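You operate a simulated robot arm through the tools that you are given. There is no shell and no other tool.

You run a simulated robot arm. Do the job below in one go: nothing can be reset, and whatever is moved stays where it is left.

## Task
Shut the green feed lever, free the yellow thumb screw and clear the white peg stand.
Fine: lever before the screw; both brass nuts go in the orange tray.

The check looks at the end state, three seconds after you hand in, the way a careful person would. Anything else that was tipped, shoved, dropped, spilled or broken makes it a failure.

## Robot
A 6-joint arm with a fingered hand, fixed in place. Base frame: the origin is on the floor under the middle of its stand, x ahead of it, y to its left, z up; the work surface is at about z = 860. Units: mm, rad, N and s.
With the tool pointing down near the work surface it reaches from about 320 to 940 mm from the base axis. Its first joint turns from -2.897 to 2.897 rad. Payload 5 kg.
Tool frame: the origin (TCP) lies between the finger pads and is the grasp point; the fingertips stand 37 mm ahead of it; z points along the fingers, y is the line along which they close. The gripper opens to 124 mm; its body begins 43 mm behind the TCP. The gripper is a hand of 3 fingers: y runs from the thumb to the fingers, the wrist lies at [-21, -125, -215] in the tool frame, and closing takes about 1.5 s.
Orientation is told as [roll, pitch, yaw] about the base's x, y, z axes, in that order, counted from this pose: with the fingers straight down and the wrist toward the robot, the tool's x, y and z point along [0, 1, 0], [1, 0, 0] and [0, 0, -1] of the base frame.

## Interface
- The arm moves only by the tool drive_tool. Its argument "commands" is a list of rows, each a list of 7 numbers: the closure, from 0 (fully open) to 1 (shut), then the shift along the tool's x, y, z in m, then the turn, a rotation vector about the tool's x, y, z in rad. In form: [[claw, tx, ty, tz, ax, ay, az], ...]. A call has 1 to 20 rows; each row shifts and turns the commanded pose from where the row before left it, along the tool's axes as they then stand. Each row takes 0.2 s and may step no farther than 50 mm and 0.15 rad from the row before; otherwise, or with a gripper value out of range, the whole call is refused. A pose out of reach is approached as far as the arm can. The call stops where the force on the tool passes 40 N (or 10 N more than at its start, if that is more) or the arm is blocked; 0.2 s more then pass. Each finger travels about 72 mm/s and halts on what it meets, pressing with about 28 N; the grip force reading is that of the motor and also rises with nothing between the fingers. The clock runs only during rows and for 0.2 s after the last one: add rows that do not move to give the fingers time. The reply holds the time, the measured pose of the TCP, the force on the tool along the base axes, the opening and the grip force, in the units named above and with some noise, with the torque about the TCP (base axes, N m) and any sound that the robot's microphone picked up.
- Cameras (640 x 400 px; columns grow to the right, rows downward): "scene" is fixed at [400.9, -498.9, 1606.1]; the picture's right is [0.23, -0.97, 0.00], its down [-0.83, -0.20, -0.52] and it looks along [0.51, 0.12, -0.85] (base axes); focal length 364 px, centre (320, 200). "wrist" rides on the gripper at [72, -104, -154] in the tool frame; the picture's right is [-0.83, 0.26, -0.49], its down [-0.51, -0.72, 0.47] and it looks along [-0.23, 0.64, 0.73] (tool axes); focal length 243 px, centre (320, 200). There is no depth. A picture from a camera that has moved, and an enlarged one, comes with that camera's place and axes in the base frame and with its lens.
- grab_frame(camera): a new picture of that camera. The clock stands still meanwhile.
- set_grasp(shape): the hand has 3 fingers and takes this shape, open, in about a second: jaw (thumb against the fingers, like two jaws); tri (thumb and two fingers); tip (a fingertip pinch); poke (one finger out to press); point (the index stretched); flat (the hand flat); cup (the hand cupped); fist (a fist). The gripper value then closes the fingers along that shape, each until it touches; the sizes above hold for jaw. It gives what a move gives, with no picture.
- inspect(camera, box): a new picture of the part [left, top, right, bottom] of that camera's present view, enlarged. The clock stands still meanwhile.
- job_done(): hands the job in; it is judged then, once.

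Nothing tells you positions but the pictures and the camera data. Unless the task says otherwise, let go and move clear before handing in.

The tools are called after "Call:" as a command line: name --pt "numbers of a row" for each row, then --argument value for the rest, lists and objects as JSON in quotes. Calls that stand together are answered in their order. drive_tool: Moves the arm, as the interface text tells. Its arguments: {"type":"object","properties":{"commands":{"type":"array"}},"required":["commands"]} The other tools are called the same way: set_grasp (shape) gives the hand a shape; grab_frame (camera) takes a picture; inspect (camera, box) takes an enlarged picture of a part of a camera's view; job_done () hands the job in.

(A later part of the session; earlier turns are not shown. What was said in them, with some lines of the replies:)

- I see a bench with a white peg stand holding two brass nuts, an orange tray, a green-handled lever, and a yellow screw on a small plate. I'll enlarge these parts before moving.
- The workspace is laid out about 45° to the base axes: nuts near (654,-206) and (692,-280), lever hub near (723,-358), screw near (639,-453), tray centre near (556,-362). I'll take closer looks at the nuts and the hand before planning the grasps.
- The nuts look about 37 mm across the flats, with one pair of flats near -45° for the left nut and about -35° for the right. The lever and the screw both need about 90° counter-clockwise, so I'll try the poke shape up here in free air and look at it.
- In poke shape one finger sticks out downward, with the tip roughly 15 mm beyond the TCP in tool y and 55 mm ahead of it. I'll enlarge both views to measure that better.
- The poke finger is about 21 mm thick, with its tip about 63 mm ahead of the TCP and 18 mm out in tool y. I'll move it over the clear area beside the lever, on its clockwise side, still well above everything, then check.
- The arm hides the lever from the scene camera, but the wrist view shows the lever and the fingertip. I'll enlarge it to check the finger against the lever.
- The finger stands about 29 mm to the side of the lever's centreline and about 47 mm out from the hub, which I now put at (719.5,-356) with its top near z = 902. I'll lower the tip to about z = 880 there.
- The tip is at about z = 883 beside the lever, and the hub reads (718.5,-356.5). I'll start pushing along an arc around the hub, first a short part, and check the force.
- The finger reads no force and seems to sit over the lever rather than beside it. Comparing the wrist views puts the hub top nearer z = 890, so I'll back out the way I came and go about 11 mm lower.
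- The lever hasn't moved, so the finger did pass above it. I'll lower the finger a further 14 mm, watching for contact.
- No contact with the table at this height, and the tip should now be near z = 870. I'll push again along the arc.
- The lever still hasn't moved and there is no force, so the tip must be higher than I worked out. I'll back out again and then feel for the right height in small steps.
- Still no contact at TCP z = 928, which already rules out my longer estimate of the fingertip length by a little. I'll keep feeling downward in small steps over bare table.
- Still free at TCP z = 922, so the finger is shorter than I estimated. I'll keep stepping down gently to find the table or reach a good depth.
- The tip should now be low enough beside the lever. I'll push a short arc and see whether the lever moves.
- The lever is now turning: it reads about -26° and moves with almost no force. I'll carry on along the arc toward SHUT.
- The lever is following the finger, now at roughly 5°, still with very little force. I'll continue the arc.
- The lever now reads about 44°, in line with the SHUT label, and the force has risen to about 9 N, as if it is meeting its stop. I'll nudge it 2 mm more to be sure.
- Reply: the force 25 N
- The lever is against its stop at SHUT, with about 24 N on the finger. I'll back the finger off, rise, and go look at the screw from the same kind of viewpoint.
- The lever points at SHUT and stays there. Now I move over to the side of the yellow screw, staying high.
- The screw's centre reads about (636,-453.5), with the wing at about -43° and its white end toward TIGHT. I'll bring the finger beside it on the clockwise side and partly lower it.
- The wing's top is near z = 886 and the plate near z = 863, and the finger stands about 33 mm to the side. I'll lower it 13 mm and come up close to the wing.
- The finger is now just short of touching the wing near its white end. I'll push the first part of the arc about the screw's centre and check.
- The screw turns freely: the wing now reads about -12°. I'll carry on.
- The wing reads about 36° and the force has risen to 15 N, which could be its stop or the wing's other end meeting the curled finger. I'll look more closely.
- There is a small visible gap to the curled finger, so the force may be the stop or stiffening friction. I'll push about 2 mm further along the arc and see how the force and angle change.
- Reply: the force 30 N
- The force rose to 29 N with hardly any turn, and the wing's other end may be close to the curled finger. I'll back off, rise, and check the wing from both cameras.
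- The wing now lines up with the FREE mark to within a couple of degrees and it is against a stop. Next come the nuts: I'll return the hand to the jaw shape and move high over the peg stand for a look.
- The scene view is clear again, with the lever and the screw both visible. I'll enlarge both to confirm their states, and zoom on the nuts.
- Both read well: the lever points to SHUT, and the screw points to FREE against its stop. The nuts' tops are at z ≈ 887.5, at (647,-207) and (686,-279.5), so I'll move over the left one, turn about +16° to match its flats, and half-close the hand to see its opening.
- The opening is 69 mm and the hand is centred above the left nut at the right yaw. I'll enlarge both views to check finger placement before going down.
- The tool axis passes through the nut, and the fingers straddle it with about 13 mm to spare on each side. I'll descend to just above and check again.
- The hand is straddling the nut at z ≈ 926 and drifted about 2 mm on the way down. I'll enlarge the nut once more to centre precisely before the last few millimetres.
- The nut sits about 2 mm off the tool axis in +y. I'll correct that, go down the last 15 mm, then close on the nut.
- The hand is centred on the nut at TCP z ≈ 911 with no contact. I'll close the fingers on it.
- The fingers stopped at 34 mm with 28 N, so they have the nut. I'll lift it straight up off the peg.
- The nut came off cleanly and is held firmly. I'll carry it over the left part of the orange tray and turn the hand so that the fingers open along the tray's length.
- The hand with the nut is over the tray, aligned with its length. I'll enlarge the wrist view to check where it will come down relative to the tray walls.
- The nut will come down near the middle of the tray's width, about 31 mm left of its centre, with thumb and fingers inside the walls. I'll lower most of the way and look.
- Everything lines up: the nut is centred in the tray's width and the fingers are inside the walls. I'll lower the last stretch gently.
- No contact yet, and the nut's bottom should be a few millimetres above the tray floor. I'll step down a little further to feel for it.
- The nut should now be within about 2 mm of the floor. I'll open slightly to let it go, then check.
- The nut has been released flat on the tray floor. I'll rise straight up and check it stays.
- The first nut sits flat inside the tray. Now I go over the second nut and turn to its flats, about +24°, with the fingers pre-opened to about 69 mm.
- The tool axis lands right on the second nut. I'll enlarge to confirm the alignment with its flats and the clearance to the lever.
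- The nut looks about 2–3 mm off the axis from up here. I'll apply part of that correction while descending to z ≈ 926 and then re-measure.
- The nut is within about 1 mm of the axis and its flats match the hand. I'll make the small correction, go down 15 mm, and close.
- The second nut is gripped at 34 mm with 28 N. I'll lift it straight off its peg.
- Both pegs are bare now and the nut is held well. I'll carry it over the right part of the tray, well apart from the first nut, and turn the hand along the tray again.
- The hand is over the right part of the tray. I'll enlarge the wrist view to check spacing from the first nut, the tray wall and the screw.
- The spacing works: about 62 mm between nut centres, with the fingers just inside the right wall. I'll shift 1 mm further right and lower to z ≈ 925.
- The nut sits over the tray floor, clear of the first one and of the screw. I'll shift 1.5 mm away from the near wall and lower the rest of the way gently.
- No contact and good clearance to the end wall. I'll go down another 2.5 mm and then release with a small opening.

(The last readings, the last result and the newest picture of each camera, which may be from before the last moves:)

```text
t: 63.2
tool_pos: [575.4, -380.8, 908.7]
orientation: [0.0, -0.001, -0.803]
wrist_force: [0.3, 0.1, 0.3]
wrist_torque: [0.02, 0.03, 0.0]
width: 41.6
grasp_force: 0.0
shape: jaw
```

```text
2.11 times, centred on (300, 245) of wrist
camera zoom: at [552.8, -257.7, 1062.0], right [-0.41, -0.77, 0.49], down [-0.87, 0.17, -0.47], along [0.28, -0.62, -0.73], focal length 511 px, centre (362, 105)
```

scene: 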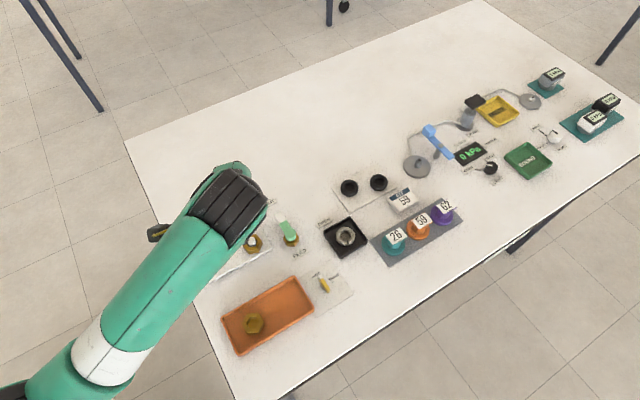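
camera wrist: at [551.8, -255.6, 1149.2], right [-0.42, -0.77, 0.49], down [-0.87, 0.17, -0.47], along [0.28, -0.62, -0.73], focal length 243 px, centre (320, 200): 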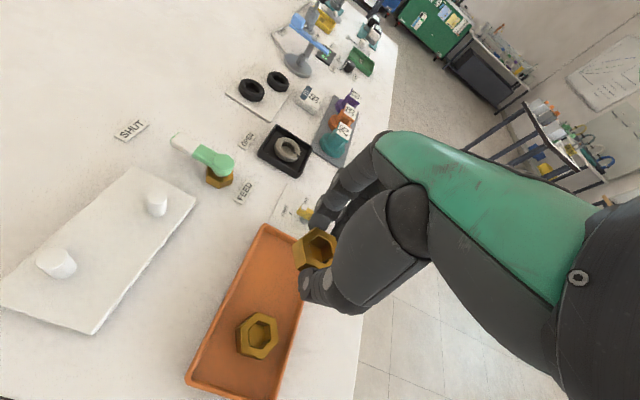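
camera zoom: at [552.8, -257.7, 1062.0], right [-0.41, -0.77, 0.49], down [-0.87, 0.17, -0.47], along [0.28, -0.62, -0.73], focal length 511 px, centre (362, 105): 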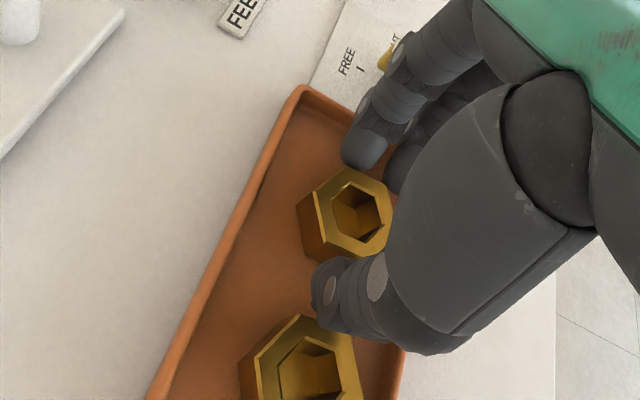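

The second nut is free on the tray floor. I'll rise straight up and then withdraw to a high clear pose.

Call:
drive_tool --pt "0.66 0 0 -0.01 0 0 0" --pt "0.66 0 0 -0.02 0 0 0" --pt "0.66 0 0 -0.03 0 0 0" --pt "0.6 0 0 -0.035 0 0 0" --pt "0.6 0 0 -0.035 0 0 0" --pt "0.6 0 0 -0.035 0 0 0" --pt "0.6 0 0 0 0 0 0"

Call:
grab_frame --camera "wrist"

Call:
grab_frame --camera "scene"

```text
t: 64.8
tool_pos: [573.8, -382.6, 1072.6]
orientation: [0.002, 0.0, -0.801]
wrist_force: [0.5, -0.6, -0.1]
wrist_torque: [0.02, 0.02, -0.04]
width: 49.1
grasp_force: 0.1
shape: jaw
```

```text
taken
camera wrist: at [551.5, -257.6, 1225.2], right [-0.41, -0.77, 0.49], down [-0.87, 0.17, -0.47], along [0.28, -0.62, -0.73], focal length 243 px, centre (320, 200)
```

wrist: 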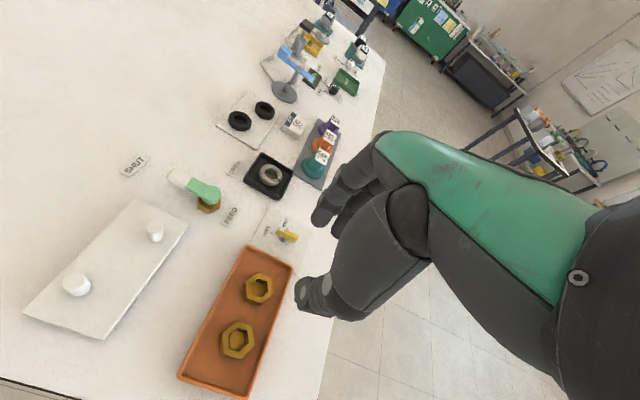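

```text
taken
```

scene: 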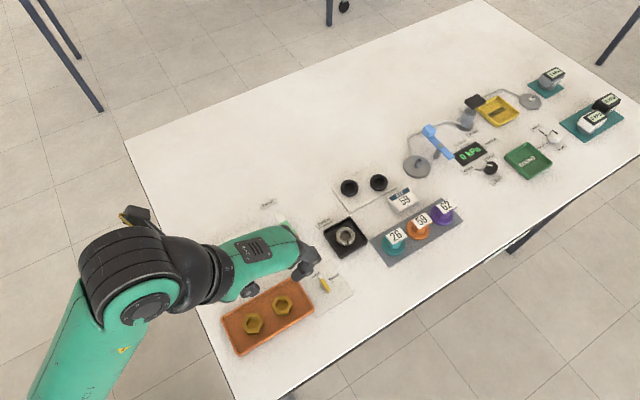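

Both nuts lie in the tray and the pegs are bare. I'll draw the arm back and up, then take a careful look at everything from the scene camera.

Call:
drive_tool --pt "0.6 0.0223 -0.023 -0.02 0 0 0" --pt "0.6 0.0223 -0.023 -0.02 0 0 0" --pt "0.6 0.0223 -0.023 -0.02 0 0 0" --pt "0.6 0.0223 -0.023 -0.02 0 0 0" --pt "0.6 0.0223 -0.023 -0.02 0 0 0" --pt "0.5 0 0 0 0 0 -0.14" --pt "0.4 0 0 0 0 0 -0.14" --pt "0.3 0 0 0 0 0 -0.14" --pt "0.2 0 0 0 0 0 -0.14" --pt "0 0 0 0 0 0 -0.12" --pt "0 0 0 0 0 0 -0.12" --pt "0 0 0 0 0 0 0"

Call:
grab_frame --camera "scene"

Call:
inspect --camera "scene" --box '[280, 255, 380, 317]'

Call:
inspect --camera "scene" --box '[190, 190, 370, 300]'

Call:
grab_frame --camera "wrist"

```text
t: 67.4
tool_pos: [587.9, -232.0, 1147.8]
orientation: [0.001, -0.002, 0.0]
wrist_force: [-0.2, 0.3, 0.4]
wrist_torque: [-0.01, 0.03, -0.01]
width: 123.5
grasp_force: 0.2
shape: jaw
out of reach, approached as far as the arm can: row 4, 5
```

```text
taken
```

scene: 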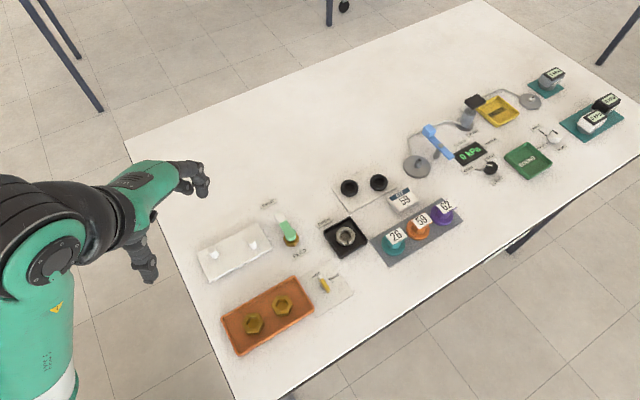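

```text
6.40 times, centred on (330, 286) of scene
camera zoom: at [400.9, -498.9, 1606.1], right [0.23, -0.97, 0.0], down [-0.83, -0.2, -0.52], along [0.51, 0.12, -0.85], focal length 2326 px, centre (256, -350)
```

zoom: 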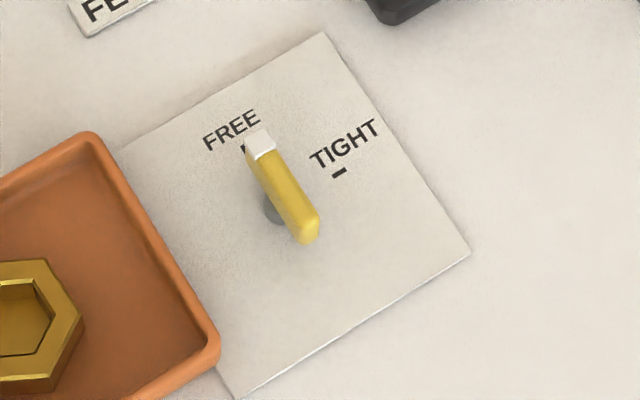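

```text
3.56 times, centred on (280, 245) of scene
camera zoom: at [400.9, -498.9, 1606.1], right [0.23, -0.97, 0.0], down [-0.83, -0.2, -0.52], along [0.51, 0.12, -0.85], focal length 1292 px, centre (462, 40)
```

zoom: 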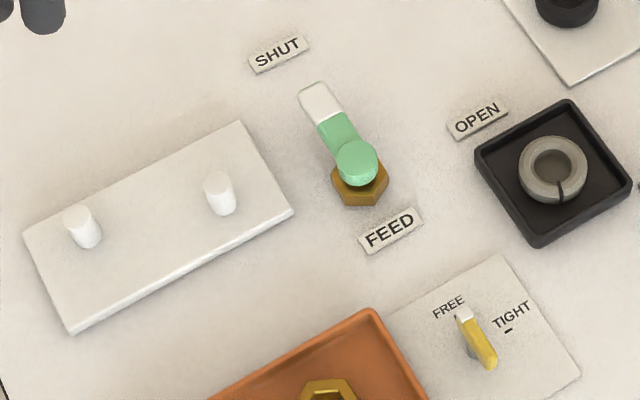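

```text
taken
camera wrist: at [481.9, -160.0, 1300.9], right [0.26, -0.83, 0.49], down [-0.72, -0.51, -0.47], along [0.64, -0.23, -0.73], focal length 243 px, centre (320, 200)
```

wrist: 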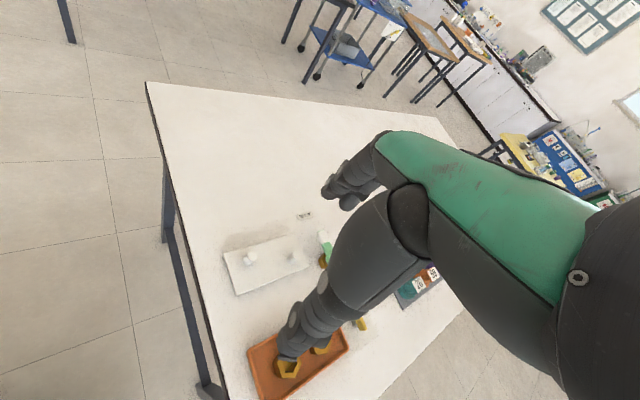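

The lever points to SHUT and the screw points to FREE. Both pegs are bare, both nuts lie flat in the orange tray, and nothing else looks moved. The hand is open and clear, so I'm handing in.

Call:
job_done

```text
The job is handed in.
```

The job is handed in, and the last pictures showed everything where you asked for it.

- **Lever:** the green feed lever was shut first. It points at SHUT and I pushed it until it reached its stop.
- **Screw:** the yellow thumb screw was turned after the lever. It points at FREE, within about 3° of the mark by my measurement, and would not turn further at about 29 N.
- **Nuts:** both brass nuts lie flat in the orange tray and both pegs on the white stand are bare.

My first two tries at the lever passed over it without touching anything, because I had the fingertip height wrong. Nothing else looked moved in the final pictures, and the hand was open and clear before I handed in.
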